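You operate a simulated robot arm through the tools that you are given. There is no shell and no other tool. Be economical: measure what you need, move in short steps, check, and stop when the job is done.

You are at the controls of a simulated two-armed robot. One attempt, no reset.

JOB
Show the class that a loose cargo cable collar gives a fault.
Fine: loosen it, press the white button, tighten it, reset; press the white button again for the cargo lamp and reset once more. Leave the selector, other test and box buttons, collars, couplings, handles and the arm switch alone.

Only the result counts: the job must be done as asked and must still hold three seconds after the hand-in. Knocking over, shifting, dropping, spilling or breaking anything else fails it.

ROBOT AND FRAMES
Two 6-joint arms with fingered hands on one trunk, on a base that drives. Base frame: it is fixed to the floor where the robot stands at the start and does not move with it; the origin is under the middle of the robot, x ahead of it, y to its left, z up. Lengths are in m, angles in rad, forces in N, time in s.
The left shoulder is at the start at [0.07, 0.191, 1.373], the right one opposite. With the tool pointing down near the work surface each hand reaches from about 0.5 to 0.96 m from the robot's upright axis, wherever it stands, measured 20 degrees to its own side. Places, roughly: arm switch [0.6, 0.6, 1.1]; blue box button [0.5, 0.5, 0.7]; blue collar [0.6, 0.6, 0.6]; blue coupling [0.7, 0.3, 1.7]; cargo cable collar [1, 0, 0.9]; cargo test button [0.7, 0.5, 1]; engine handle [0.6, 0.6, 0.9]; engine handle grip [0.5, 0.6, 0.9]; engine test button [0.6, 0.6, 1]; fire reset button [0.6, 0.5, 0.9]; green box button [0.6, 0.4, 0.7]; green collar [0.6, 0.4, 0.6]; green coupling [0.8, 0.3, 1.7]; loop selector [0.6, 0.5, 1.1]; red guard [0.6, 0.6, 1.1]; smoke detector [0.7, 0.3, 1.4]. Payload 4.7 kg a hand.
Tool frame (each hand has its own): the origin (TCP) lies between the finger pads and is the grasp point; the fingertips stand 0.036 m ahead of it; z points along the fingers, y is the line along which they close. Largest opening 0.12 m; the body of the gripper starts 0.042 m behind the TCP. The gripper is a hand of 5 fingers: y runs from the thumb to the fingers, the wrist lies at [-0.018, -0.113, -0.198] in the tool frame, and closing takes about 1.5 s.
Orientation is that of the tool frame in the base frame, as a unit quaternion [x, y, z, w]. With the fingers straight down and the wrist toward the robot, the tool's x, y and z point along [0, 1, 0], [1, 0, 0] and [0, 0, -1] of the base frame.

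CONTROLS
- The arms move only by the tool move_arm. It takes "left_plan", "right_plan" or both (then of equal length, played together; a hand with none holds still); each is a list of rows, each a list of 7 numbers: the gripper command, from -1 (fully open) to 1 (shut), values between in proportion, then the shift along the tool's x, y, z in m, then the turn, a rotation vector about the tool's x, y, z in degrees. In form: [[grip, dx, dy, dz, rx, ry, rz], ...]. A call has 1 to 10 rows; each row shifts and turns the commanded pose from where the row before left it, along the tool's axes as they then stand. Rows are played at 5 a second. More than 0.05 m and 0.15 rad between two rows, or a gripper value outside its range, and nothing of the call is played. Where a pose cannot be reached the arm comes as near as it can. A force on the tool above 40 N (or 10 N above the force at the start of the call, whichever is more), or a blocked arm, ends the call early, and 0.2 s more pass. Each finger travels about 0.045 m/s and halts on what it meets, pressing with about 30 N; the grip force reading is that of the motor and also rises with nothing between the fingers. The clock runs only during rows and for 0.2 s after the last one: add rows that do not move to give the fingers time. The reply holds the time, the measured pose of the TCP, the force on the tool along the base axes, the opening and the grip force, in the units named above and with some noise, with the torque about the TCP (base axes, N m) and any sound that the robot's microphone picked up.
- Cameras (640 x 400 px; columns grow to the right, rows downward): "scene" is now at [0.1318, 0.0409, 1.6149]; the picture's right is [0.46, -0.89, 0.00], its down [-0.39, -0.20, -0.90] and it looks along [0.80, 0.41, -0.44] (base axes); focal length 278 px, centre (320, 200). "left" rides on the left gripper at [-0.073, -0.091, -0.143] in its tool frame; the picture's right is [-0.80, -0.28, 0.53], its down [0.53, -0.73, 0.42] and it looks along [0.27, 0.62, 0.74] (tool axes); focal length 234 px, centre (320, 200). "right" rides on the right gripper at [0.073, -0.091, -0.143] in its tool frame; the picture's right is [-0.80, 0.28, -0.53], its down [-0.53, -0.73, 0.42] and it looks along [-0.27, 0.62, 0.74] (tool axes); focal length 234 px, centre (320, 200). There is no depth. A picture from a camera that has moved, and an enlarged one, comes with that camera's place and axes in the base frame and with its lens.
- grab_frame(camera): a new picture of that camera. The clock stands still meanwhile.
- slide_trunk(by): slides the trunk up (or, below 0, down) by that many m; the arms and the scene camera ride with it, the base frame stays. It gives what a move gives, with no picture.
- drive_base(legs): drives the robot by 1 to 6 legs, each [ahead, left, turn to the left] in m, m and rad, along the robot's own axes; the way and the turn of a leg run together, so that a leg with both is an arc; at most 1.5 m and 3.142 rad a leg. The arms and the cameras ride along, it lands a little off, and it stops where it bumps. It gives what a move gives.
- hand_shape(shape, hand): the hand has 5 fingers and takes this shape, open, in about a second: jaw (thumb against the fingers, like two jaws); tri (thumb and two fingers); tip (a fingertip pinch); poke (one finger out to press); point (the index stretched); flat (the hand flat); cup (the hand cupped); fist (a fist). The gripper value then closes the fingers along that shape, each until it touches; the sizes above hold for jaw. It gives what a move gives, with no picture.
- pan_tilt(pan, tilt): turns the head with the scene camera to pan (to the left, within 1.501 rad either way) and tilt (down, from -0.506 to 1.204), counted from straight ahead of the robot. It gives what a move gives.
- inspect(camera, box): a new picture of the part [left, top, right, bottom] of that camera's present view, enlarged. The clock stands still meanwhile.
- finish_job(): hands the job in; it is judged then, once.

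Go step by step. Nothing tells you exact positions but the pictures and the camera data: compare them with the known pose of the tool, close in by small moves and look again before you grip or let go. The budget is 120 turns and 108 pictures, counting those below and the enlarged ones. Unless the task says otherwise, let go and move clear before handing in, and close with one line.

The tools are called after "Call:" as name(argument=value, ...) on one line, values as JSON. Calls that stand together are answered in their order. move_arm: Moves the arms, as the interface text tells. Its arguments: {"type":"object","properties":{"left_plan":{"type":"array","items":{"type":"array","items":{"type":"number"}}},"right_plan":{"type":"array","items":{"type":"array","items":{"type":"number"}}}},"required":[]} The other tools are called the same way: slide_trunk (by) slides the trunk up or down; hand_shape (shape, hand) gives the hand a shape; drive_base (legs) drives the base; pan_tilt (pan, tilt) turns the head that bears the scene camera; grab_frame (camera) takes a picture; inspect (camera, box) takes an enlarged picture of a part of a camera's view; finish_job () hands the job in.

At the start:

```text
t: 0.0
left_ee_pos: [0.474, 0.4241, 1.4834]
left_ee_rot: [0.708, 0.707, 0.0, 0.002]
left_ft_force: [-0.1, -0.9, 0.2]
left_torque: [-0.03, 0.02, -0.02]
left_gripper_width: 0.1195
left_gripper_force: 0.1
left_shape: jaw
right_ee_pos: [0.6993, -0.1164, 1.15]
right_ee_rot: [0.707, 0.707, 0.0, 0.0]
right_ft_force: [0.3, 0.3, 1.2]
right_torque: [-0.04, 0.02, 0.02]
right_gripper_width: 0.1194
right_gripper_force: 0.0
right_shape: jaw
trunk travel left (down, up): [-0.85, 0.09]
robot x, y, heading: [-0.001, -0.0002, 0.002]
head pan, tilt: [0.476, 0.452]
```

scene: 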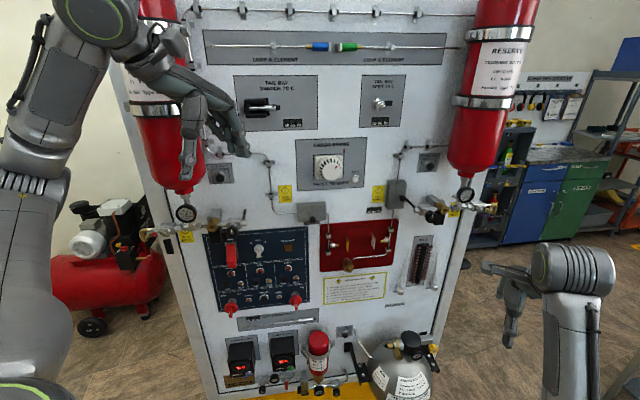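
right: 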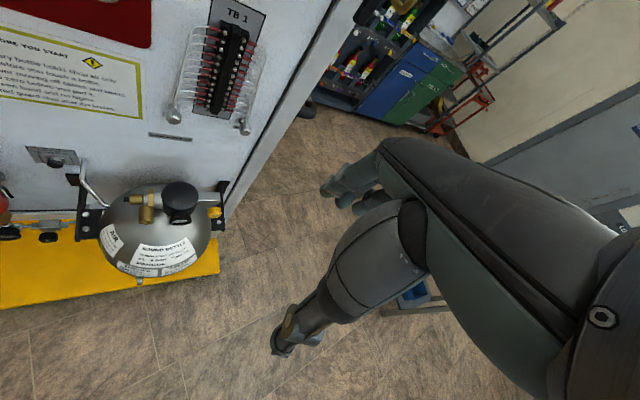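
left: 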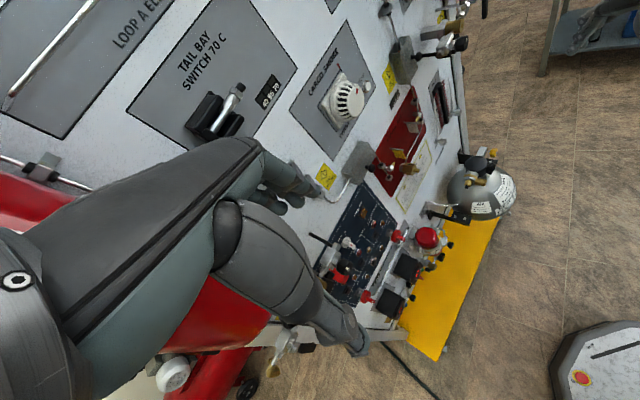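

I see a tilted training panel: the blue control panel, the red panel, and the cargo gear on the right. I'll enlarge the relevant regions before moving.

Call:
inspect(camera="scene", box=[190, 220, 320, 320])

Call:
inspect(camera="scene", box=[310, 160, 490, 300])

Call:
inspect(camera="scene", box=[210, 300, 450, 400])

```text
4.00 times, centred on (255, 270) of scene
camera zoom: at [0.1318, 0.0409, 1.6149], right [0.46, -0.89, 0.0], down [-0.39, -0.2, -0.9], along [0.8, 0.41, -0.44], focal length 1112 px, centre (580, -80)
```

zoom: 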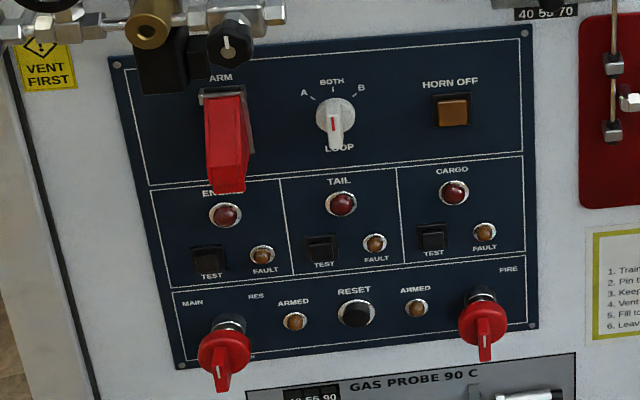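

```text
2.86 times, centred on (400, 230) of scene
camera zoom: at [0.1318, 0.0409, 1.6149], right [0.46, -0.89, 0.0], down [-0.39, -0.2, -0.9], along [0.8, 0.41, -0.44], focal length 794 px, centre (91, 114)
```

zoom: 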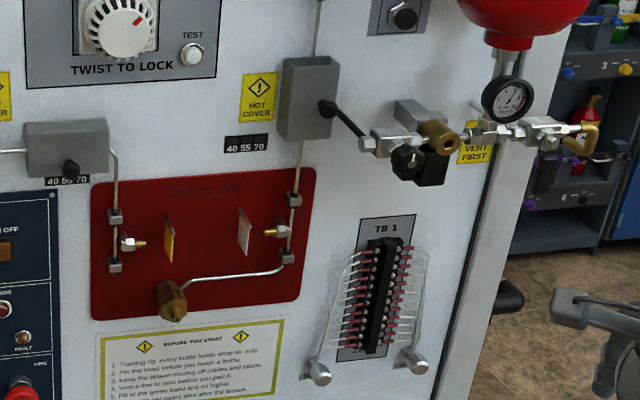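

```text
2.67 times, centred on (330, 350) of scene
camera zoom: at [0.1318, 0.0409, 1.6149], right [0.46, -0.89, 0.0], down [-0.39, -0.2, -0.9], along [0.8, 0.41, -0.44], focal length 741 px, centre (293, -200)
```

zoom: 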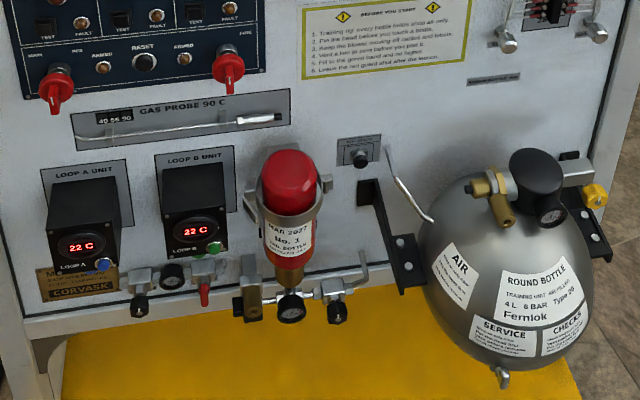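

The white TEST button sits on the cargo smoke detector plate. The cargo cable collar is probably one of the silver fittings at the foot of TB 1, so I'll zoom in for labels.

Call:
inspect(camera="scene", box=[385, 230, 455, 310])

Call:
inspect(camera="right", box=[130, 0, 290, 150])

Call:
inspect(camera="scene", box=[290, 130, 370, 210])

```text
5.00 times, centred on (420, 270) of scene
camera zoom: at [0.1318, 0.0409, 1.6149], right [0.46, -0.89, 0.0], down [-0.39, -0.2, -0.9], along [0.8, 0.41, -0.44], focal length 1390 px, centre (-180, -150)
```

zoom: 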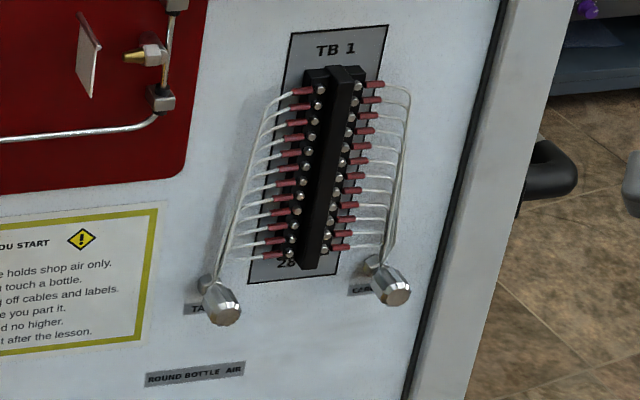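

```text
2.67 times, centred on (210, 75) of right
camera zoom: at [0.6073, -0.0432, 1.2924], right [0.28, -0.8, 0.53], down [-0.73, -0.53, -0.42], along [0.62, -0.27, -0.74], focal length 624 px, centre (613, 533)
```

zoom: 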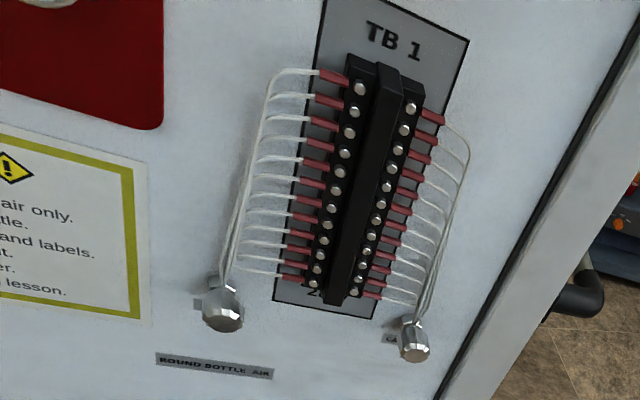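

```text
5.00 times, centred on (330, 170) of scene
camera zoom: at [0.1318, 0.0409, 1.6149], right [0.46, -0.89, 0.0], down [-0.39, -0.2, -0.9], along [0.8, 0.41, -0.44], focal length 1390 px, centre (270, 350)
```

zoom: 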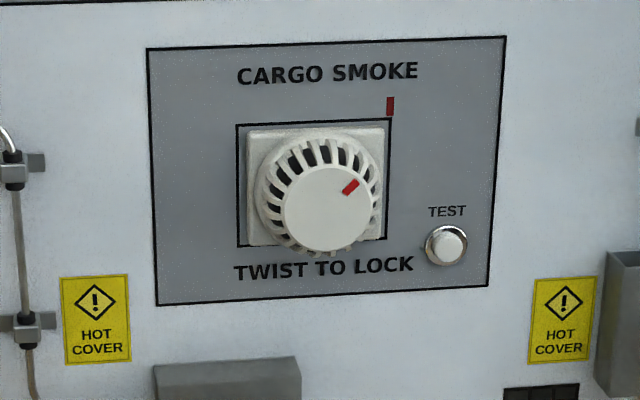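

The right-hand TB 1 fitting labelled "CAR…" is the cargo collar, at about (0.944, 0.025, 0.94). The white TEST button is at about (0.815, 0.284, 1.325), with the panel's inward normal near (0.89, 0.46, 0). I'll bring the left hand in front of the detector, well clear of the panel, and turn it to face it.

Call:
move_arm(left_plan=[[-1, -0.034, 0.023, 0, 0, 0, 0], [-1, -0.034, 0.023, 0, 0, 0, 0], [-1, -0.034, 0.023, 0, 0, 0, 0], [-1, -0.034, 0.023, 0, 0, 0, 0], [-1, -0.034, 0.023, 0, 0, 0, 0], [-1, -0.034, 0.023, 0, 0, 0, 0], [-1, 0, 0, 0, 0, 0, -6.8], [-1, 0, 0, 0, 0, 0, -6.8], [-1, 0, 0, 0, 0, 0, -6.8], [-1, 0, 0, 0, 0, 0, -6.8]])

Call:
slide_trunk(by=-0.15)

```text
t: 2.2
left_ee_pos: [0.4793, 0.4558, 1.3703]
left_ee_rot: [0.523, 0.852, 0.001, 0.003]
left_ft_force: [2.6, -12.0, -4.1]
left_torque: [0.06, 0.1, -0.44]
left_gripper_width: 0.1198
left_gripper_force: 0.0
left_shape: jaw
left hand out of reach, approached as far as the arm can: row 1, 2, 3, 4, 5, 6, 7, 8, 9, 10
right_ee_pos: [0.6981, -0.123, 1.1484]
right_ee_rot: [0.708, 0.707, 0.001, -0.001]
right_ft_force: [-0.6, 0.3, -0.2]
right_torque: [0.04, -0.03, 0.0]
right_gripper_width: 0.1198
right_gripper_force: 0.1
right_shape: jaw
trunk travel left (down, up): [-0.85, 0.09]
robot x, y, heading: [-0.0006, 0.001, -0.0]
head pan, tilt: [0.476, 0.452]
```

```text
t: 3.1
left_ee_pos: [0.4754, 0.4608, 1.3056]
left_ee_rot: [0.52, 0.854, 0.006, 0.009]
left_ft_force: [-1.8, 2.3, 4.7]
left_torque: [0.16, -0.3, 0.16]
left_gripper_width: 0.1198
left_gripper_force: 0.1
left_shape: jaw
right_ee_pos: [0.6956, -0.1163, 1.0817]
right_ee_rot: [0.706, 0.708, 0.002, 0.0]
right_ft_force: [-0.2, 0.1, 0.5]
right_torque: [0.01, -0.03, -0.01]
right_gripper_width: 0.1195
right_gripper_force: 0.1
right_shape: jaw
trunk travel left (down, up): [-0.781, 0.159]
robot x, y, heading: [-0.0002, 0.0001, 0.002]
head pan, tilt: [0.476, 0.452]
stopped: the force on the tool passed its limit at 58 N (the readings are from after the stop); the commanded pose is now the measured one
```

The left arm could not reach that pose, and the trunk slide stopped on a force. I'll look before doing anything else.

Call:
grab_frame(camera="scene")

Call:
grab_frame(camera="left")

```text
98 pictures are left
camera scene: at [0.1289, 0.039, 1.5454], right [0.46, -0.89, 0.0], down [-0.39, -0.2, -0.9], along [0.8, 0.41, -0.43], focal length 278 px, centre (320, 200)
```

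scene: 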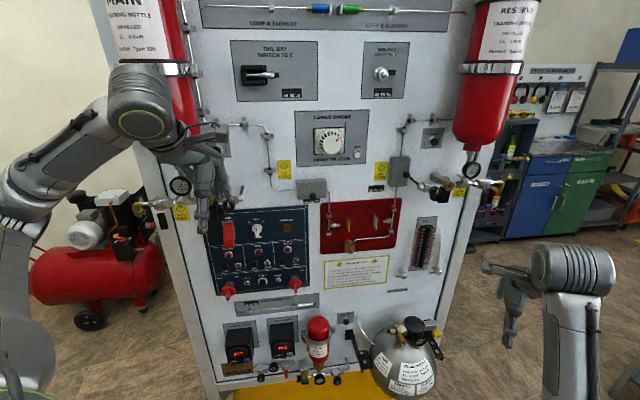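

```text
97 pictures are left
camera left: at [0.4263, 0.356, 1.4487], right [0.13, -0.84, -0.52], down [-0.89, 0.14, -0.44], along [0.44, 0.52, -0.73], focal length 234 px, centre (320, 200)
```

left: 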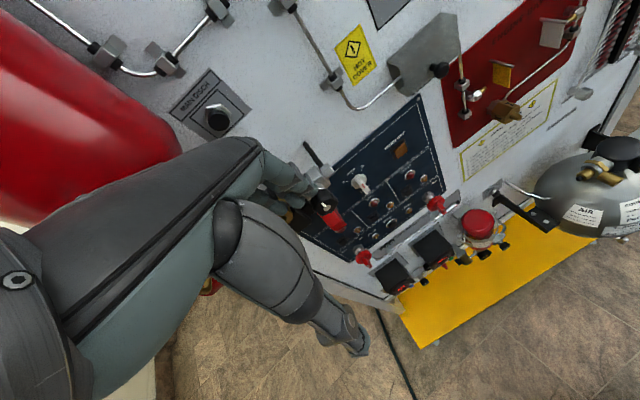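

The left hand is just above the MAIN bottle's valve fittings, which it may have touched. I'll lift it a little, back it away from the panel and bring it toward the middle.

Call:
move_arm(left_plan=[[-1, 0, 0, -0.03, 0, 0, 0], [-1, 0, -0.03, 0, 0, 0, 0], [-1, -0.03, -0.02, 0, 0, 0, 0], [-1, -0.04, 0, 0, 0, 0, 0], [-1, -0.04, 0, 0, 0, 0, 0], [-1, -0.04, 0, 0, 0, 0, 0]])

Call:
inspect(camera="scene", box=[130, 130, 260, 230])

```text
t: 4.5
left_ee_pos: [0.4313, 0.4335, 1.3058]
left_ee_rot: [0.521, 0.854, 0.003, 0.01]
left_ft_force: [0.0, -0.3, 0.5]
left_torque: [-0.04, 0.01, 0.01]
left_gripper_width: 0.1198
left_gripper_force: 0.1
left_shape: jaw
left hand out of reach, approached as far as the arm can: row 1, 3, 4, 5, 6
right_ee_pos: [0.699, -0.1144, 1.0807]
right_ee_rot: [0.707, 0.708, 0.0, -0.001]
right_ft_force: [0.1, -0.3, -0.3]
right_torque: [0.01, 0.0, 0.02]
right_gripper_width: 0.1195
right_gripper_force: 0.0
right_shape: jaw
trunk travel left (down, up): [-0.781, 0.159]
robot x, y, heading: [0.0012, 0.0036, 0.005]
head pan, tilt: [0.476, 0.452]
```

```text
4.00 times, centred on (195, 180) of scene
camera zoom: at [0.1323, 0.0419, 1.5457], right [0.46, -0.89, 0.0], down [-0.39, -0.2, -0.9], along [0.8, 0.41, -0.44], focal length 1112 px, centre (820, 280)
```

zoom: 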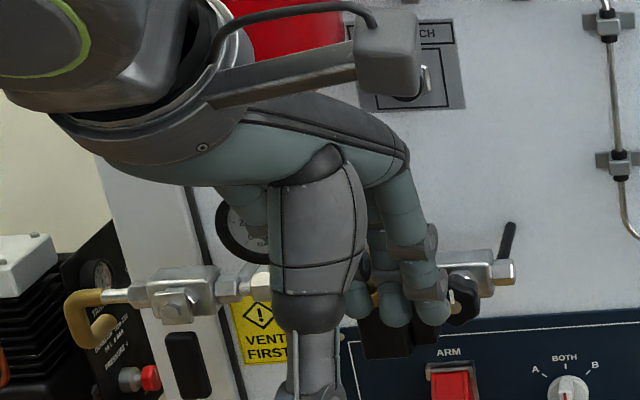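

The left arm is cramped here. I'll back the base 0.2 m straight off the panel and turn it to face the panel squarely, so both hands have room.

Call:
drive_base(legs=[[-0.178, -0.092, 0], [0, 0, 0.474]])

Call:
pan_tilt(pan=0, tilt=0.45)

Call:
grab_frame(camera="scene")

```text
t: 7.5
left_ee_pos: [0.0178, 0.4877, 1.3061]
left_ee_rot: [0.312, 0.95, 0.005, 0.009]
left_ft_force: [-0.1, 0.0, -0.3]
left_torque: [0.02, 0.03, -0.01]
left_gripper_width: 0.1195
left_gripper_force: 0.0
left_shape: jaw
right_ee_pos: [0.5008, 0.1156, 1.0811]
right_ee_rot: [0.526, 0.851, 0.0, 0.0]
right_ft_force: [-0.6, 1.0, 0.1]
right_torque: [0.03, 0.0, -0.01]
right_gripper_width: 0.1193
right_gripper_force: 0.1
right_shape: jaw
trunk travel left (down, up): [-0.781, 0.159]
robot x, y, heading: [-0.1749, -0.0935, 0.464]
head pan, tilt: [0.476, 0.452]
```

```text
t: 8.4
left_ee_pos: [0.0174, 0.4868, 1.305]
left_ee_rot: [0.313, 0.95, 0.005, 0.009]
left_ft_force: [0.3, 1.0, 0.3]
left_torque: [-0.02, 0.0, -0.01]
left_gripper_width: 0.1198
left_gripper_force: 0.0
left_shape: jaw
right_ee_pos: [0.5, 0.1158, 1.0804]
right_ee_rot: [0.526, 0.85, 0.0, 0.0]
right_ft_force: [-0.1, -0.5, 0.1]
right_torque: [-0.03, -0.02, 0.0]
right_gripper_width: 0.1199
right_gripper_force: 0.1
right_shape: jaw
trunk travel left (down, up): [-0.781, 0.159]
robot x, y, heading: [-0.1769, -0.0925, 0.463]
head pan, tilt: [0.0, 0.45]
```

```text
95 pictures are left
camera scene: at [-0.0499, -0.0297, 1.5459], right [0.45, -0.89, 0.0], down [-0.39, -0.19, -0.9], along [0.81, 0.4, -0.44], focal length 278 px, centre (320, 200)
```

scene: 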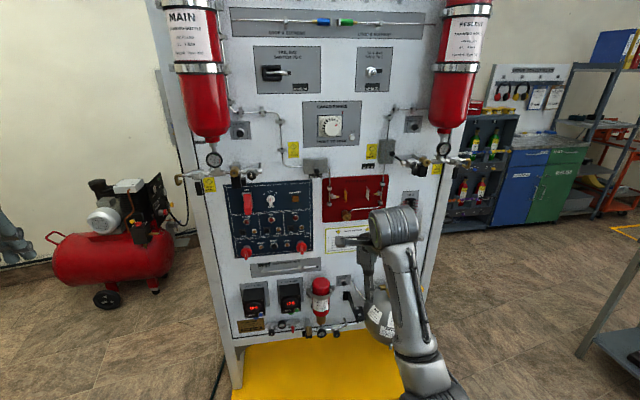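

There is room now. I'll lower the trunk, then drop the left hand relative to the shoulder.

Call:
slide_trunk(by=-0.15)

Call:
move_arm(left_plan=[[-1, 0, 0, 0.04, 0, 0, 0], [-1, 0, 0, 0.04, 0, 0, 0], [-1, 0, 0, 0.04, 0, 0, 0], [-1, 0, 0, 0.04, 0, 0, 0], [-1, 0, 0, 0.04, 0, 0, 0]])

```text
t: 10.2
left_ee_pos: [0.0174, 0.487, 1.1538]
left_ee_rot: [0.313, 0.95, 0.006, 0.009]
left_ft_force: [0.4, 1.2, -0.3]
left_torque: [-0.01, -0.02, -0.03]
left_gripper_width: 0.1198
left_gripper_force: 0.1
left_shape: jaw
right_ee_pos: [0.4988, 0.1145, 0.9308]
right_ee_rot: [0.527, 0.85, 0.0, 0.0]
right_ft_force: [0.1, 0.0, 0.3]
right_torque: [-0.01, 0.0, 0.03]
right_gripper_width: 0.1196
right_gripper_force: 0.0
right_shape: jaw
trunk travel left (down, up): [-0.631, 0.309]
robot x, y, heading: [-0.1767, -0.0916, 0.461]
head pan, tilt: [0.0, 0.45]
```

```text
t: 11.4
left_ee_pos: [0.0339, 0.5177, 0.962]
left_ee_rot: [0.312, 0.95, 0.004, 0.009]
left_ft_force: [-0.5, 0.7, 0.2]
left_torque: [0.01, 0.02, 0.03]
left_gripper_width: 0.1198
left_gripper_force: 0.0
left_shape: jaw
left hand out of reach, approached as far as the arm can: row 2, 3, 4, 5
right_ee_pos: [0.4992, 0.1156, 0.9315]
right_ee_rot: [0.527, 0.85, -0.001, 0.0]
right_ft_force: [-0.3, 0.4, 0.4]
right_torque: [0.0, 0.03, 0.05]
right_gripper_width: 0.1196
right_gripper_force: 0.0
right_shape: jaw
trunk travel left (down, up): [-0.631, 0.309]
robot x, y, heading: [-0.1781, -0.0909, 0.464]
head pan, tilt: [0.0, 0.45]
```

Its yaw is wrong for the new heading. I'll turn it back to face ahead and move it forward.

Call:
move_arm(left_plan=[[-1, 0, 0, 0, 0, 0, 7], [-1, 0, 0, 0, 0, 0, 7], [-1, 0, 0, 0, 0, 0, 7], [-1, 0, 0, 0, 0, 0, 6], [-1, -0.02, 0.04, 0, 0, 0, 0], [-1, -0.02, 0.04, 0, 0, 0, 0], [-1, -0.02, 0.04, 0, 0, 0, 0]])

```text
t: 13.0
left_ee_pos: [0.1753, 0.5222, 0.966]
left_ee_rot: [0.525, 0.851, 0.007, 0.006]
left_ft_force: [1.7, -0.1, -0.4]
left_torque: [-0.01, 0.04, -0.03]
left_gripper_width: 0.1202
left_gripper_force: 0.0
left_shape: jaw
right_ee_pos: [0.503, 0.1161, 0.9281]
right_ee_rot: [0.526, 0.85, -0.001, -0.001]
right_ft_force: [0.0, 0.5, -0.8]
right_torque: [0.05, 0.05, 0.02]
right_gripper_width: 0.1198
right_gripper_force: 0.0
right_shape: jaw
trunk travel left (down, up): [-0.631, 0.309]
robot x, y, heading: [-0.1766, -0.091, 0.465]
head pan, tilt: [0.0, 0.45]
```

Both hands are reachable now. I'll rotate both to point at the panel.

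Call:
move_arm(left_plan=[[-1, 0, 0, 0, -8.5, 0, 0], [-1, 0, 0, 0, -8.5, 0, 0], [-1, 0, 0, 0, -8.5, 0, 0], [-1, 0, 0, 0, -8.5, 0, 0], [-1, 0, 0, 0, -8.5, 0, 0], [-1, 0, 0, 0, -8.5, 0, 0], [-1, 0, 0, 0, -8.5, 0, 0], [-1, 0, 0, 0, -8.5, 0, 0], [-1, 0, 0, 0, -8.5, 0, 0], [-1, 0, 0, 0, -8.5, 0, 0]], right_plan=[[-1, 0, 0, 0, -8.5, 0, 0], [-1, 0, 0, 0, -8.5, 0, 0], [-1, 0, 0, 0, -8.5, 0, 0], [-1, 0, 0, 0, -8.5, 0, 0], [-1, 0, 0, 0, -8.5, 0, 0], [-1, 0, 0, 0, -8.5, 0, 0], [-1, 0, 0, 0, -8.5, 0, 0], [-1, 0, 0, 0, -8.5, 0, 0], [-1, 0, 0, 0, -8.5, 0, 0], [-1, 0, 0, 0, -8.5, 0, 0]])

Call:
grab_frame(camera="scene")

```text
t: 14.4
left_ee_pos: [0.1724, 0.5185, 0.9668]
left_ee_rot: [0.473, 0.768, 0.365, 0.229]
left_ft_force: [-0.3, 1.1, -0.8]
left_torque: [0.0, 0.0, -0.02]
left_gripper_width: 0.1198
left_gripper_force: 0.1
left_shape: jaw
right_ee_pos: [0.5404, 0.0719, 0.9469]
right_ee_rot: [0.456, 0.767, 0.337, 0.299]
right_ft_force: [-0.4, -0.6, 0.1]
right_torque: [-0.03, 0.05, 0.04]
right_gripper_width: 0.12
right_gripper_force: 0.0
right_shape: jaw
trunk travel left (down, up): [-0.631, 0.309]
robot x, y, heading: [-0.177, -0.0919, 0.465]
head pan, tilt: [0.0, 0.45]
stopped in row 7 (right hand): the arm was blocked; the commanded pose is now the measured one
```

```text
94 pictures are left
camera scene: at [-0.0501, -0.0304, 1.3961], right [0.45, -0.9, 0.0], down [-0.39, -0.19, -0.9], along [0.81, 0.4, -0.44], focal length 278 px, centre (320, 200)
```

scene: 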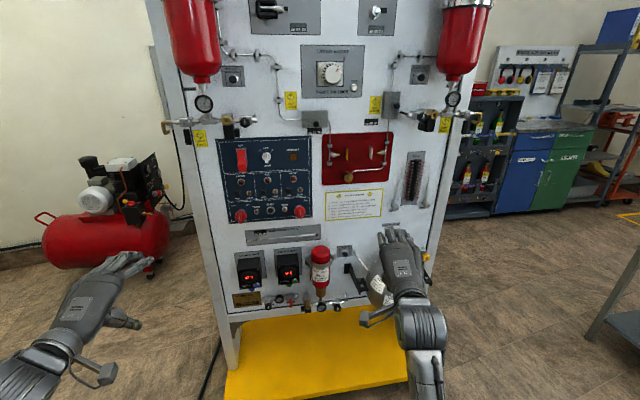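

The right arm hit a limit partway. I'll shift it outward to the right first and then continue, while the left goes on rotating.

Call:
move_arm(left_plan=[[-1, 0, 0, 0, -6, 0, 0], [-1, 0, 0, 0, -6, 0, 0], [-1, 0, 0, 0, -6, 0, 0], [-1, 0, 0, 0, -6, 0, 0], [-1, 0, 0, 0, -6, 0, 0], [-1, 0, 0, 0, -4, 0, 0]], right_plan=[[-1, -0.035, 0, 0, 0, 0, 0], [-1, -0.035, 0, 0, 0, 0, 0], [-1, -0.035, 0, 0, 0, 0, 0], [-1, -0.035, 0, 0, 0, 0, -6], [-1, -0.03, 0, 0, 0, 0, -6], [-1, 0, 0, 0, 0, 0, -6]])

```text
t: 15.8
left_ee_pos: [0.1728, 0.5195, 0.9657]
left_ee_rot: [0.387, 0.639, 0.564, 0.352]
left_ft_force: [-0.7, -0.7, -0.1]
left_torque: [-0.02, -0.03, 0.04]
left_gripper_width: 0.12
left_gripper_force: 0.0
left_shape: jaw
right_ee_pos: [0.6113, -0.0821, 0.9749]
right_ee_rot: [0.33, 0.83, 0.285, 0.348]
right_ft_force: [0.0, 0.3, -0.8]
right_torque: [0.0, -0.03, 0.02]
right_gripper_width: 0.1198
right_gripper_force: 0.0
right_shape: jaw
trunk travel left (down, up): [-0.631, 0.309]
robot x, y, heading: [-0.1791, -0.0927, 0.464]
head pan, tilt: [0.0, 0.45]
```

The left hand is nearly horizontal. I'll finish orienting the right hand (fingers up-left, pointing at the panel), level the left, then set the left to poke.

Call:
move_arm(left_plan=[[-1, 0, 0, 0, -6.7, 0, 0], [-1, 0, 0, 0, 0, 0, 0], [-1, 0, 0, 0, 0, 0, 0], [-1, 0, 0, 0, 0, 0, 0], [-1, 0, 0, 0, 0, 0, 0], [-1, 0, 0, 0, 0, 0, 0]], right_plan=[[-1, 0, 0, 0, -5.8, -2.4, -3.1], [-1, 0, 0, 0, -5.8, -2.4, -3.1], [-1, 0, 0, 0, -5.8, -2.4, -3.1], [-1, 0, 0, 0, -5.8, -2.4, -3.1], [-1, 0, 0, 0, -5.8, -2.4, -3.1], [-1, 0, 0, 0, -5.8, -2.4, -3.1]])

Call:
hand_shape(hand="left", shape="poke")

Call:
grab_frame(camera="scene")

Call:
grab_frame(camera="right")

Call:
grab_frame(camera="left")

```text
t: 17.2
left_ee_pos: [0.1713, 0.5221, 0.9654]
left_ee_rot: [0.366, 0.609, 0.599, 0.371]
left_ft_force: [0.0, -0.1, 0.1]
left_torque: [-0.01, -0.03, 0.0]
left_gripper_width: 0.12
left_gripper_force: 0.0
left_shape: jaw
left hand out of reach, approached as far as the arm can: row 1
right_ee_pos: [0.6104, -0.0783, 0.9673]
right_ee_rot: [0.128, 0.73, 0.395, 0.543]
right_ft_force: [-0.9, -0.1, 1.4]
right_torque: [-0.04, 0.08, -0.02]
right_gripper_width: 0.1198
right_gripper_force: 0.0
right_shape: jaw
right hand out of reach, approached as far as the arm can: row 6
trunk travel left (down, up): [-0.631, 0.309]
robot x, y, heading: [-0.1762, -0.0907, 0.461]
head pan, tilt: [0.0, 0.45]
```

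```text
t: 18.1
left_ee_pos: [0.1715, 0.5203, 0.9662]
left_ee_rot: [0.365, 0.609, 0.598, 0.371]
left_ft_force: [0.0, 0.1, -0.3]
left_torque: [0.01, -0.03, 0.01]
left_gripper_width: 0.0001
left_gripper_force: 0.1
left_shape: poke
right_ee_pos: [0.6095, -0.0777, 0.9684]
right_ee_rot: [0.127, 0.731, 0.394, 0.543]
right_ft_force: [0.1, -0.5, 0.2]
right_torque: [0.01, 0.0, 0.02]
right_gripper_width: 0.12
right_gripper_force: 0.1
right_shape: jaw
trunk travel left (down, up): [-0.631, 0.309]
robot x, y, heading: [-0.177, -0.0932, 0.468]
head pan, tilt: [0.0, 0.45]
```

```text
93 pictures are left
camera scene: at [-0.0499, -0.03, 1.3959], right [0.45, -0.9, 0.0], down [-0.39, -0.19, -0.9], along [0.81, 0.4, -0.44], focal length 278 px, centre (320, 200)
```

scene: 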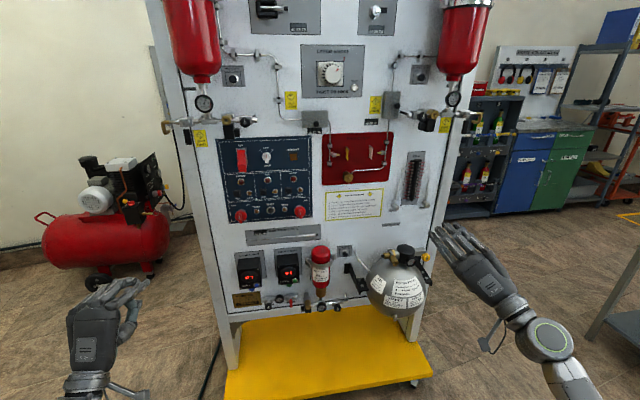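

```text
92 pictures are left
camera right: at [0.477, -0.1558, 0.8654], right [-0.23, -0.54, 0.81], down [0.76, -0.62, -0.2], along [0.61, 0.57, 0.55], focal length 234 px, centre (320, 200)
```

right: 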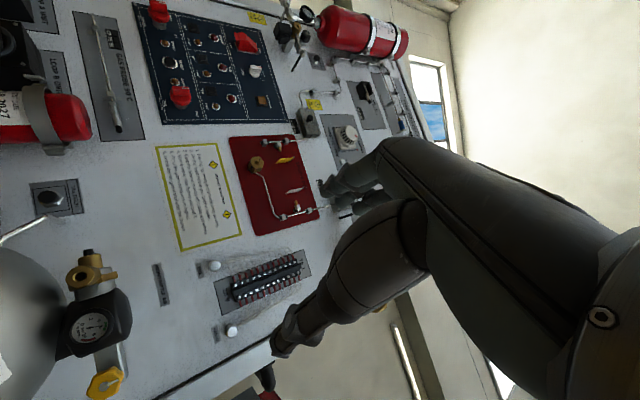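

```text
91 pictures are left
camera left: at [0.0786, 0.3903, 0.8772], right [0.84, -0.48, -0.27], down [0.13, 0.66, -0.74], along [0.53, 0.58, 0.61], focal length 234 px, centre (320, 200)
```

left: 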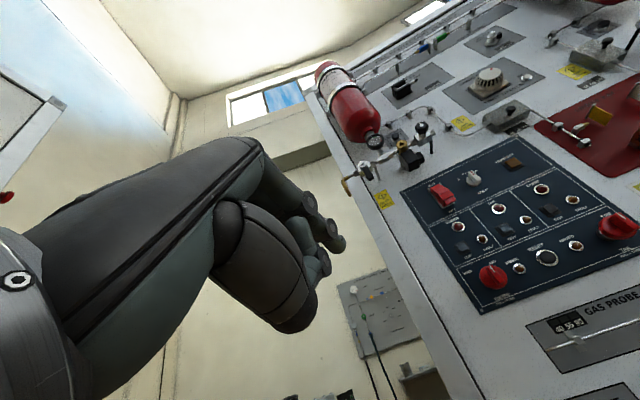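

Both hands now point at the panel. I'll drive 0.13 m forward and bring the left (poke) hand up and across to stand off from the white TEST button.

Call:
drive_base(legs=[[0.13, 0, 0.012]])

Call:
move_arm(left_plan=[[-1, -0.04, 0.028, 0, 0, 0, 0], [-1, -0.04, 0.028, 0, 0, 0, 0], [-1, -0.04, 0.028, 0, 0, 0, 0], [-1, -0.04, 0.028, 0, 0, 0, 0], [-1, -0.04, 0.028, 0, 0, 0, 0], [-1, -0.04, 0.028, 0, 0, 0, 0], [-1, -0.04, 0.028, 0, 0, 0, 0], [-1, -0.04, 0.028, 0, 0, 0, 0], [-1, -0.04, 0.028, 0, 0, 0, 0], [-1, -0.04, 0.028, 0, 0, 0, 0]])

```text
t: 19.4
left_ee_pos: [0.2844, 0.5883, 0.9645]
left_ee_rot: [0.361, 0.612, 0.601, 0.366]
left_ft_force: [0.4, 1.0, -0.5]
left_torque: [0.01, 0.03, -0.04]
left_gripper_width: 0.0001
left_gripper_force: 0.0
left_shape: poke
right_ee_pos: [0.7303, -0.0042, 0.9675]
right_ee_rot: [0.122, 0.731, 0.403, 0.537]
right_ft_force: [-0.3, -0.5, -0.2]
right_torque: [0.02, -0.01, -0.01]
right_gripper_width: 0.1198
right_gripper_force: 0.1
right_shape: jaw
trunk travel left (down, up): [-0.631, 0.309]
robot x, y, heading: [-0.0552, -0.0299, 0.477]
head pan, tilt: [0.0, 0.45]
```

```text
t: 20.9
left_ee_pos: [0.3916, 0.3983, 1.1266]
left_ee_rot: [0.376, 0.607, 0.537, 0.449]
left_ft_force: [0.5, 0.0, -0.1]
left_torque: [-0.01, -0.01, 0.04]
left_gripper_width: 0.0
left_gripper_force: 0.1
left_shape: poke
left hand out of reach, approached as far as the arm can: row 7
right_ee_pos: [0.7295, -0.0049, 0.9682]
right_ee_rot: [0.122, 0.731, 0.402, 0.538]
right_ft_force: [0.7, 0.4, -0.6]
right_torque: [0.0, -0.04, 0.03]
right_gripper_width: 0.1198
right_gripper_force: 0.1
right_shape: jaw
trunk travel left (down, up): [-0.631, 0.309]
robot x, y, heading: [-0.0587, -0.0294, 0.474]
head pan, tilt: [0.0, 0.45]
stopped in row 7 (left hand): the arm was blocked; the commanded pose is now the measured one
```

The left arm folds too tightly close in. I'll push it forward, then continue.

Call:
move_arm(left_plan=[[-1, 0, 0, 0.04, 0, 0, 0], [-1, 0, 0, 0.04, 0, 0, 0], [-1, -0.03, 0, 0.03, 0, 0, 0], [-1, -0.035, 0.02, 0, 0, 0, 0], [-1, -0.035, 0.02, 0, 0, 0, 0], [-1, -0.035, 0.02, 0, 0, 0, 0]])

```text
t: 22.3
left_ee_pos: [0.5219, 0.3829, 1.1789]
left_ee_rot: [0.393, 0.594, 0.589, 0.382]
left_ft_force: [0.3, 0.0, 0.3]
left_torque: [0.01, -0.04, -0.01]
left_gripper_width: 0.0003
left_gripper_force: 0.0
left_shape: poke
left hand out of reach, approached as far as the arm can: row 6
right_ee_pos: [0.7307, -0.0046, 0.968]
right_ee_rot: [0.123, 0.731, 0.402, 0.538]
right_ft_force: [1.2, 0.3, 0.2]
right_torque: [0.03, 0.01, 0.01]
right_gripper_width: 0.1198
right_gripper_force: 0.0
right_shape: jaw
trunk travel left (down, up): [-0.631, 0.309]
robot x, y, heading: [-0.0566, -0.0301, 0.476]
head pan, tilt: [0.0, 0.45]
stopped in row 6 (left hand): the arm was blocked; the commanded pose is now the measured one
```

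The left arm does not like crossing the centre. I'll drive the base 0.18 m to the right, and roll the left hand so its wrist sits lower-left.

Call:
drive_base(legs=[[0, -0.18, 0]])

Call:
move_arm(left_plan=[[-1, 0, 0, 0, 0, 0, 7], [-1, 0, 0, 0, 0, 0, 7], [-1, 0, 0, 0, 0, 0, 7], [-1, 0, 0, 0, 0, 0, 7]])

```text
t: 23.8
left_ee_pos: [0.6061, 0.221, 1.178]
left_ee_rot: [0.393, 0.593, 0.589, 0.383]
left_ft_force: [0.2, -0.3, -0.6]
left_torque: [-0.02, 0.01, 0.04]
left_gripper_width: 0.0
left_gripper_force: 0.1
left_shape: poke
right_ee_pos: [0.8102, -0.1712, 0.9688]
right_ee_rot: [0.125, 0.729, 0.401, 0.54]
right_ft_force: [0.2, -0.1, 0.7]
right_torque: [0.02, -0.02, 0.02]
right_gripper_width: 0.12
right_gripper_force: 0.0
right_shape: jaw
trunk travel left (down, up): [-0.631, 0.309]
robot x, y, heading: [0.033, -0.1917, 0.469]
head pan, tilt: [0.0, 0.45]
```

```text
t: 24.8
left_ee_pos: [0.6052, 0.2206, 1.1787]
left_ee_rot: [0.526, 0.48, 0.663, 0.23]
left_ft_force: [-1.1, -1.4, -0.4]
left_torque: [0.0, -0.04, 0.01]
left_gripper_width: 0.0002
left_gripper_force: 0.1
left_shape: poke
right_ee_pos: [0.812, -0.1702, 0.9681]
right_ee_rot: [0.125, 0.73, 0.4, 0.54]
right_ft_force: [0.3, 0.7, 0.3]
right_torque: [0.02, -0.01, -0.01]
right_gripper_width: 0.1197
right_gripper_force: 0.0
right_shape: jaw
trunk travel left (down, up): [-0.631, 0.309]
robot x, y, heading: [0.0276, -0.192, 0.468]
head pan, tilt: [0.0, 0.45]
```

Call:
move_arm(left_plan=[[-1, 0.022, 0.041, 0, 1.9, 3.5, 0], [-1, 0.022, 0.041, 0, 0, 0, 0], [-1, 0.022, 0.041, 0, 0, 0, 0], [-1, 0, 0, 0.04, 0, 0, 0]])

Call:
pan_tilt(pan=0.15, tilt=0.3)

Call:
grab_frame(camera="left")

Call:
grab_frame(camera="scene")

```text
t: 25.8
left_ee_pos: [0.6466, 0.244, 1.3115]
left_ee_rot: [0.509, 0.499, 0.67, 0.206]
left_ft_force: [0.1, 0.4, -0.1]
left_torque: [-0.01, 0.0, -0.04]
left_gripper_width: 0.0001
left_gripper_force: 0.1
left_shape: poke
right_ee_pos: [0.8114, -0.1693, 0.9678]
right_ee_rot: [0.125, 0.73, 0.4, 0.539]
right_ft_force: [0.2, -0.5, 0.2]
right_torque: [0.02, -0.02, 0.03]
right_gripper_width: 0.1199
right_gripper_force: 0.1
right_shape: jaw
trunk travel left (down, up): [-0.631, 0.309]
robot x, y, heading: [0.0266, -0.1868, 0.466]
head pan, tilt: [0.0, 0.45]
```

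```text
t: 26.5
left_ee_pos: [0.6432, 0.2413, 1.3122]
left_ee_rot: [0.508, 0.499, 0.671, 0.207]
left_ft_force: [0.7, -0.8, 0.5]
left_torque: [-0.02, -0.02, 0.02]
left_gripper_width: 0.0
left_gripper_force: 0.1
left_shape: poke
right_ee_pos: [0.8105, -0.1705, 0.9683]
right_ee_rot: [0.125, 0.73, 0.401, 0.54]
right_ft_force: [-1.0, 0.0, 0.0]
right_torque: [-0.04, -0.04, 0.0]
right_gripper_width: 0.1199
right_gripper_force: 0.0
right_shape: jaw
trunk travel left (down, up): [-0.631, 0.309]
robot x, y, heading: [0.0239, -0.1897, 0.471]
head pan, tilt: [0.15, 0.3]
```

```text
90 pictures are left
camera left: at [0.5252, 0.1567, 1.2001], right [0.72, -0.27, -0.64], down [0.0, 0.92, -0.4], along [0.69, 0.29, 0.66], focal length 234 px, centre (320, 200)
```

left: 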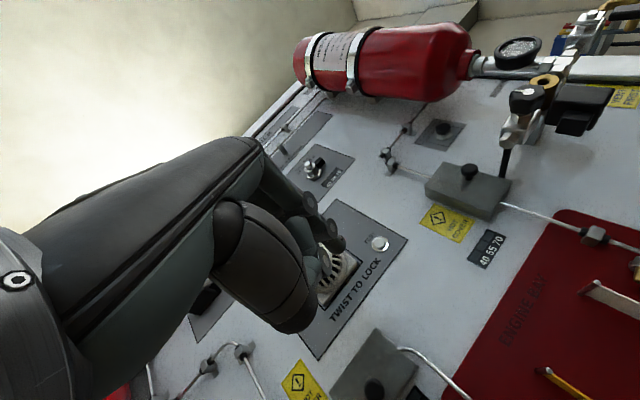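

```text
89 pictures are left
camera scene: at [0.1451, -0.1146, 1.4099], right [0.58, -0.82, 0.0], down [-0.24, -0.17, -0.96], along [0.78, 0.55, -0.3], focal length 278 px, centre (320, 200)
```

scene: 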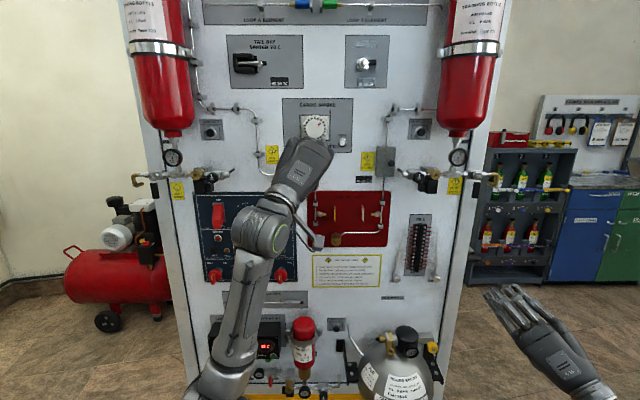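

Triangulating again puts TEST at about (0.812, 0.283, 1.332). I'll zoom on the poke fingertip to see where it lies.

Call:
inspect(camera="left", box=[240, 160, 420, 340])

Call:
inspect(camera="scene", box=[200, 180, 320, 290])

```text
2.22 times, centred on (330, 250) of left
camera zoom: at [0.5252, 0.1567, 1.2001], right [0.72, -0.27, -0.64], down [0.0, 0.92, -0.4], along [0.69, 0.29, 0.66], focal length 520 px, centre (298, 89)
```

zoom: 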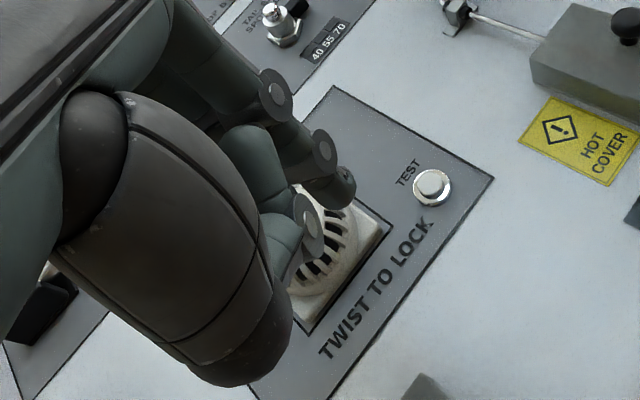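

```text
3.64 times, centred on (260, 235) of scene
camera zoom: at [0.1451, -0.1146, 1.4099], right [0.58, -0.82, 0.0], down [-0.24, -0.17, -0.96], along [0.78, 0.55, -0.3], focal length 1011 px, centre (538, 73)
```

zoom: 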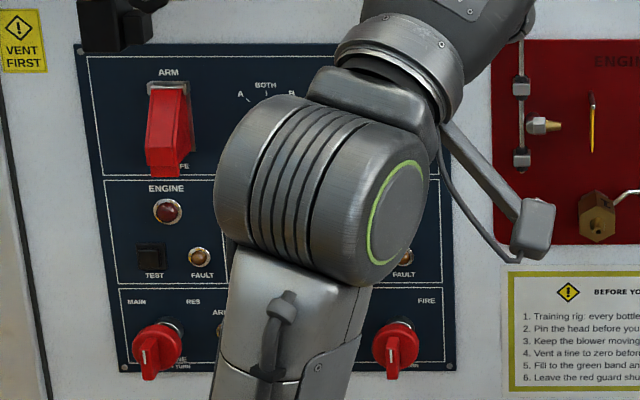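

TEST is left waiting until the collar is loosened. Now the right hand: I'll set a fingertip pinch, level it, move it in front of the cargo collar with clearance, and look.

Call:
hand_shape(hand="right", shape="tip")

Call:
move_arm(right_plan=[[-1, 0, 0, 0, -4, -3.8, 0], [-1, 0.03, 0.03, 0, 0, 0, 0], [-1, 0.03, 0.03, 0, 0, 0, 0], [-1, 0.03, 0.03, 0, 0, 0, 0], [-1, 0.03, 0.03, 0, 0, 0, 0]])

Call:
grab_frame(camera="right")

Call:
pan_tilt(pan=-0.15, tilt=0.45)

Call:
grab_frame(camera="scene")

```text
t: 27.4
left_ee_pos: [0.6438, 0.2405, 1.3112]
left_ee_rot: [0.509, 0.498, 0.671, 0.206]
left_ft_force: [-0.1, -0.4, -0.2]
left_torque: [-0.01, -0.01, 0.01]
left_gripper_width: 0.0
left_gripper_force: 0.0
left_shape: poke
right_ee_pos: [0.8099, -0.1697, 0.9697]
right_ee_rot: [0.125, 0.73, 0.4, 0.54]
right_ft_force: [0.4, 0.8, 0.1]
right_torque: [0.02, -0.02, 0.0]
right_gripper_width: 0.1202
right_gripper_force: 0.1
right_shape: tip
trunk travel left (down, up): [-0.631, 0.309]
robot x, y, heading: [0.0241, -0.1939, 0.468]
head pan, tilt: [0.15, 0.3]
```

```text
t: 28.6
left_ee_pos: [0.6429, 0.2425, 1.3124]
left_ee_rot: [0.509, 0.498, 0.671, 0.207]
left_ft_force: [-0.1, 0.5, 0.3]
left_torque: [0.01, 0.01, -0.05]
left_gripper_width: 0.0
left_gripper_force: 0.0
left_shape: poke
right_ee_pos: [0.7361, -0.0145, 0.9727]
right_ee_rot: [0.119, 0.697, 0.421, 0.568]
right_ft_force: [0.5, 0.7, 0.9]
right_torque: [-0.01, 0.01, -0.08]
right_gripper_width: 0.1198
right_gripper_force: 0.1
right_shape: tip
trunk travel left (down, up): [-0.631, 0.309]
robot x, y, heading: [0.0226, -0.1908, 0.472]
head pan, tilt: [0.15, 0.3]
```

```text
86 pictures are left
camera right: at [0.6128, -0.0889, 0.8569], right [-0.29, -0.58, 0.76], down [0.78, -0.6, -0.16], along [0.55, 0.55, 0.63], focal length 234 px, centre (320, 200)
```

right: 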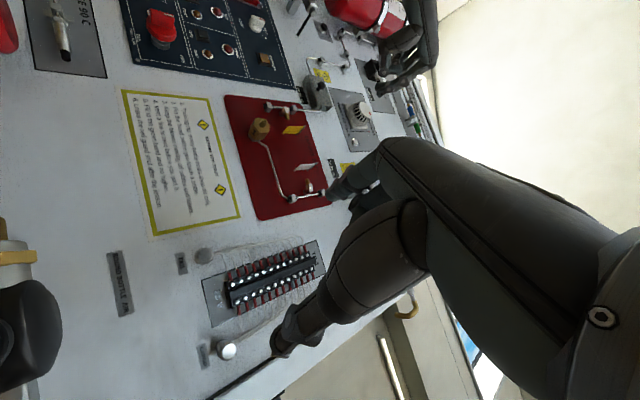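

```text
t: 29.4
left_ee_pos: [0.6449, 0.2411, 1.3122]
left_ee_rot: [0.508, 0.499, 0.671, 0.207]
left_ft_force: [0.0, -0.3, -0.4]
left_torque: [0.0, 0.0, 0.01]
left_gripper_width: 0.0
left_gripper_force: 0.1
left_shape: poke
right_ee_pos: [0.7365, -0.0162, 0.9745]
right_ee_rot: [0.119, 0.698, 0.421, 0.568]
right_ft_force: [0.2, -0.3, -0.2]
right_torque: [0.02, -0.03, 0.02]
right_gripper_width: 0.12
right_gripper_force: 0.0
right_shape: tip
trunk travel left (down, up): [-0.631, 0.309]
robot x, y, heading: [0.0226, -0.1922, 0.47]
head pan, tilt: [-0.15, 0.45]
```

```text
85 pictures are left
camera scene: at [0.1565, -0.1395, 1.396], right [0.31, -0.95, 0.0], down [-0.41, -0.14, -0.9], along [0.85, 0.28, -0.44], focal length 278 px, centre (320, 200)
```

scene: 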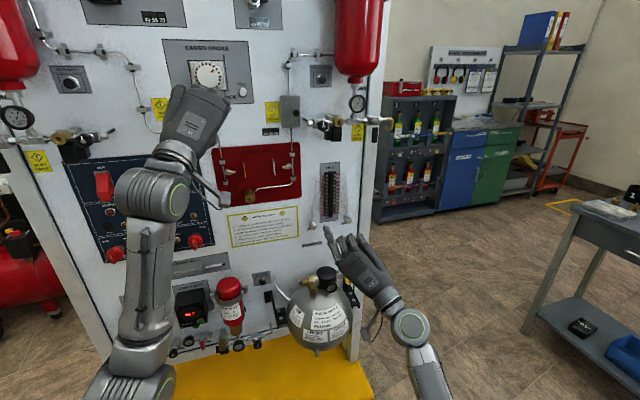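

Call:
inspect(camera="scene", box=[290, 150, 400, 260])

Call:
inspect(camera="right", box=[180, 220, 360, 390])

```text
3.64 times, centred on (345, 205) of scene
camera zoom: at [0.1565, -0.1395, 1.396], right [0.31, -0.95, 0.0], down [-0.41, -0.14, -0.9], along [0.85, 0.28, -0.44], focal length 1011 px, centre (229, 182)
```

zoom: 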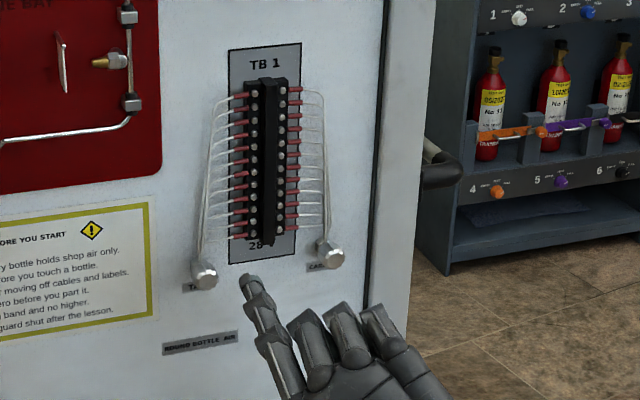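

```text
2.35 times, centred on (270, 305) of right
camera zoom: at [0.6135, -0.0904, 0.8563], right [-0.29, -0.58, 0.76], down [0.78, -0.6, -0.16], along [0.55, 0.54, 0.63], focal length 551 px, centre (438, -47)
```

zoom: 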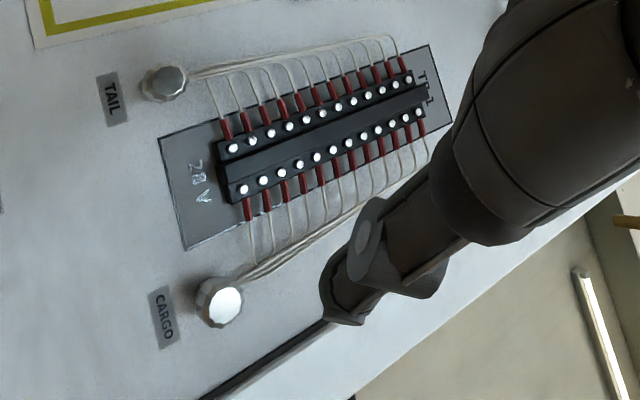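

The CARGO label confirms it: the collar is at about (0.943, 0.024, 0.932), roughly 25 mm across. I'll line the pinch up with its axis, move partly in and check.

Call:
move_arm(right_plan=[[-1, -0.007, -0.036, 0, 0, 0, 0], [-1, -0.006, -0.036, 0, 0, 0, 0], [-1, 0, 0, 0.04, 0, 0, 0], [-1, 0, 0, 0.04, 0, 0, 0], [-1, 0, 0, 0, 0, 0, 0]])

Call:
inspect(camera="scene", box=[290, 150, 400, 260])

Call:
inspect(camera="right", box=[180, 200, 380, 400])

```text
t: 30.6
left_ee_pos: [0.6442, 0.2407, 1.3126]
left_ee_rot: [0.508, 0.499, 0.671, 0.208]
left_ft_force: [-0.8, 0.1, -0.6]
left_torque: [0.01, 0.01, -0.03]
left_gripper_width: 0.0
left_gripper_force: 0.1
left_shape: poke
right_ee_pos: [0.8338, -0.0385, 0.929]
right_ee_rot: [0.12, 0.697, 0.42, 0.569]
right_ft_force: [0.4, 0.0, -0.1]
right_torque: [0.02, 0.0, 0.0]
right_gripper_width: 0.1198
right_gripper_force: 0.1
right_shape: tip
trunk travel left (down, up): [-0.631, 0.309]
robot x, y, heading: [0.0217, -0.1912, 0.469]
head pan, tilt: [-0.15, 0.45]
```

```text
3.64 times, centred on (345, 205) of scene
camera zoom: at [0.1558, -0.1399, 1.396], right [0.31, -0.95, 0.0], down [-0.41, -0.14, -0.9], along [0.86, 0.28, -0.43], focal length 1011 px, centre (229, 182)
```

zoom: 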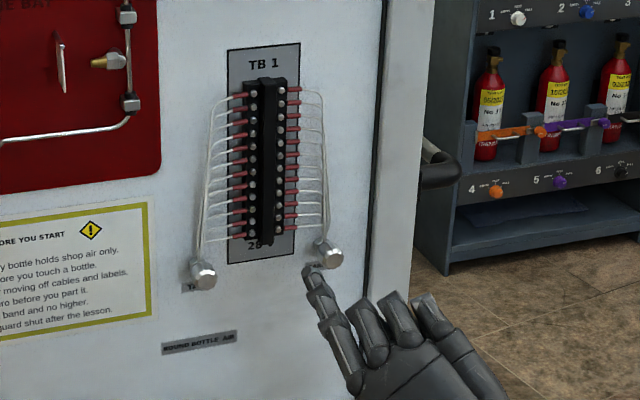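

```text
2.00 times, centred on (280, 300) of right
camera zoom: at [0.7108, -0.1126, 0.8113], right [-0.29, -0.58, 0.76], down [0.78, -0.6, -0.16], along [0.55, 0.54, 0.63], focal length 468 px, centre (400, 0)
```

zoom: 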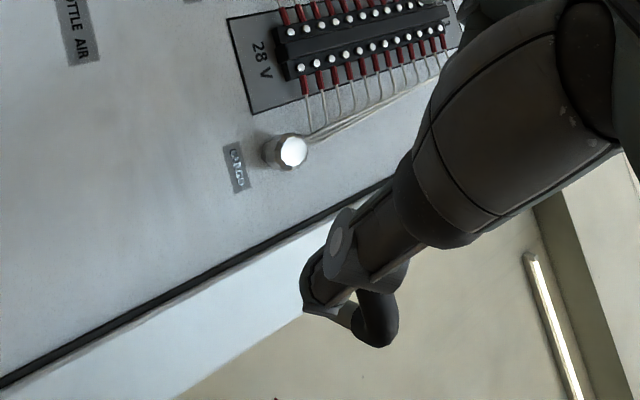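

The collar lies on the tool axis within about 5 mm, and only the index and thumb reach forward. I'll advance with the fingers open and look again.

Call:
move_arm(right_plan=[[-1, 0.003, -0.003, 0.03, 0, 0, 0], [-1, 0, 0, 0.03, 0, 0, 0], [-1, 0, 0, 0.02, 0, 0, 0], [-1, 0, 0, 0.015, 0, 0, 0], [-1, 0, 0, 0, 0, 0, 0]])

Call:
inspect(camera="scene", box=[300, 160, 390, 250])

Call:
inspect(camera="right", box=[180, 180, 380, 380])

```text
t: 31.8
left_ee_pos: [0.6433, 0.2403, 1.313]
left_ee_rot: [0.509, 0.498, 0.671, 0.206]
left_ft_force: [-0.4, -0.2, 0.1]
left_torque: [0.01, -0.01, -0.02]
left_gripper_width: 0.0
left_gripper_force: 0.1
left_shape: poke
right_ee_pos: [0.9158, 0.0045, 0.9266]
right_ee_rot: [0.118, 0.7, 0.42, 0.565]
right_ft_force: [-0.4, -0.7, -0.4]
right_torque: [0.01, -0.02, -0.03]
right_gripper_width: 0.1202
right_gripper_force: 0.1
right_shape: tip
trunk travel left (down, up): [-0.631, 0.309]
robot x, y, heading: [0.0252, -0.1886, 0.469]
head pan, tilt: [-0.15, 0.45]
```

```text
4.44 times, centred on (345, 205) of scene
camera zoom: at [0.1565, -0.1398, 1.3959], right [0.31, -0.95, 0.0], down [-0.41, -0.14, -0.9], along [0.86, 0.28, -0.44], focal length 1235 px, centre (209, 178)
```

zoom: 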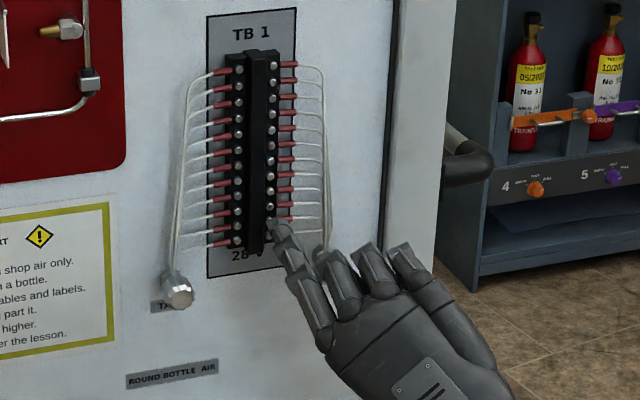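

```text
2.00 times, centred on (280, 280) of right
camera zoom: at [0.7931, -0.0704, 0.8108], right [-0.29, -0.58, 0.76], down [0.78, -0.6, -0.16], along [0.55, 0.55, 0.63], focal length 468 px, centre (400, 40)
```

zoom: 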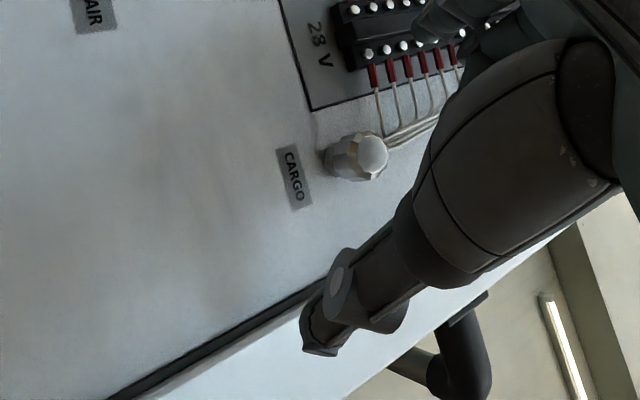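

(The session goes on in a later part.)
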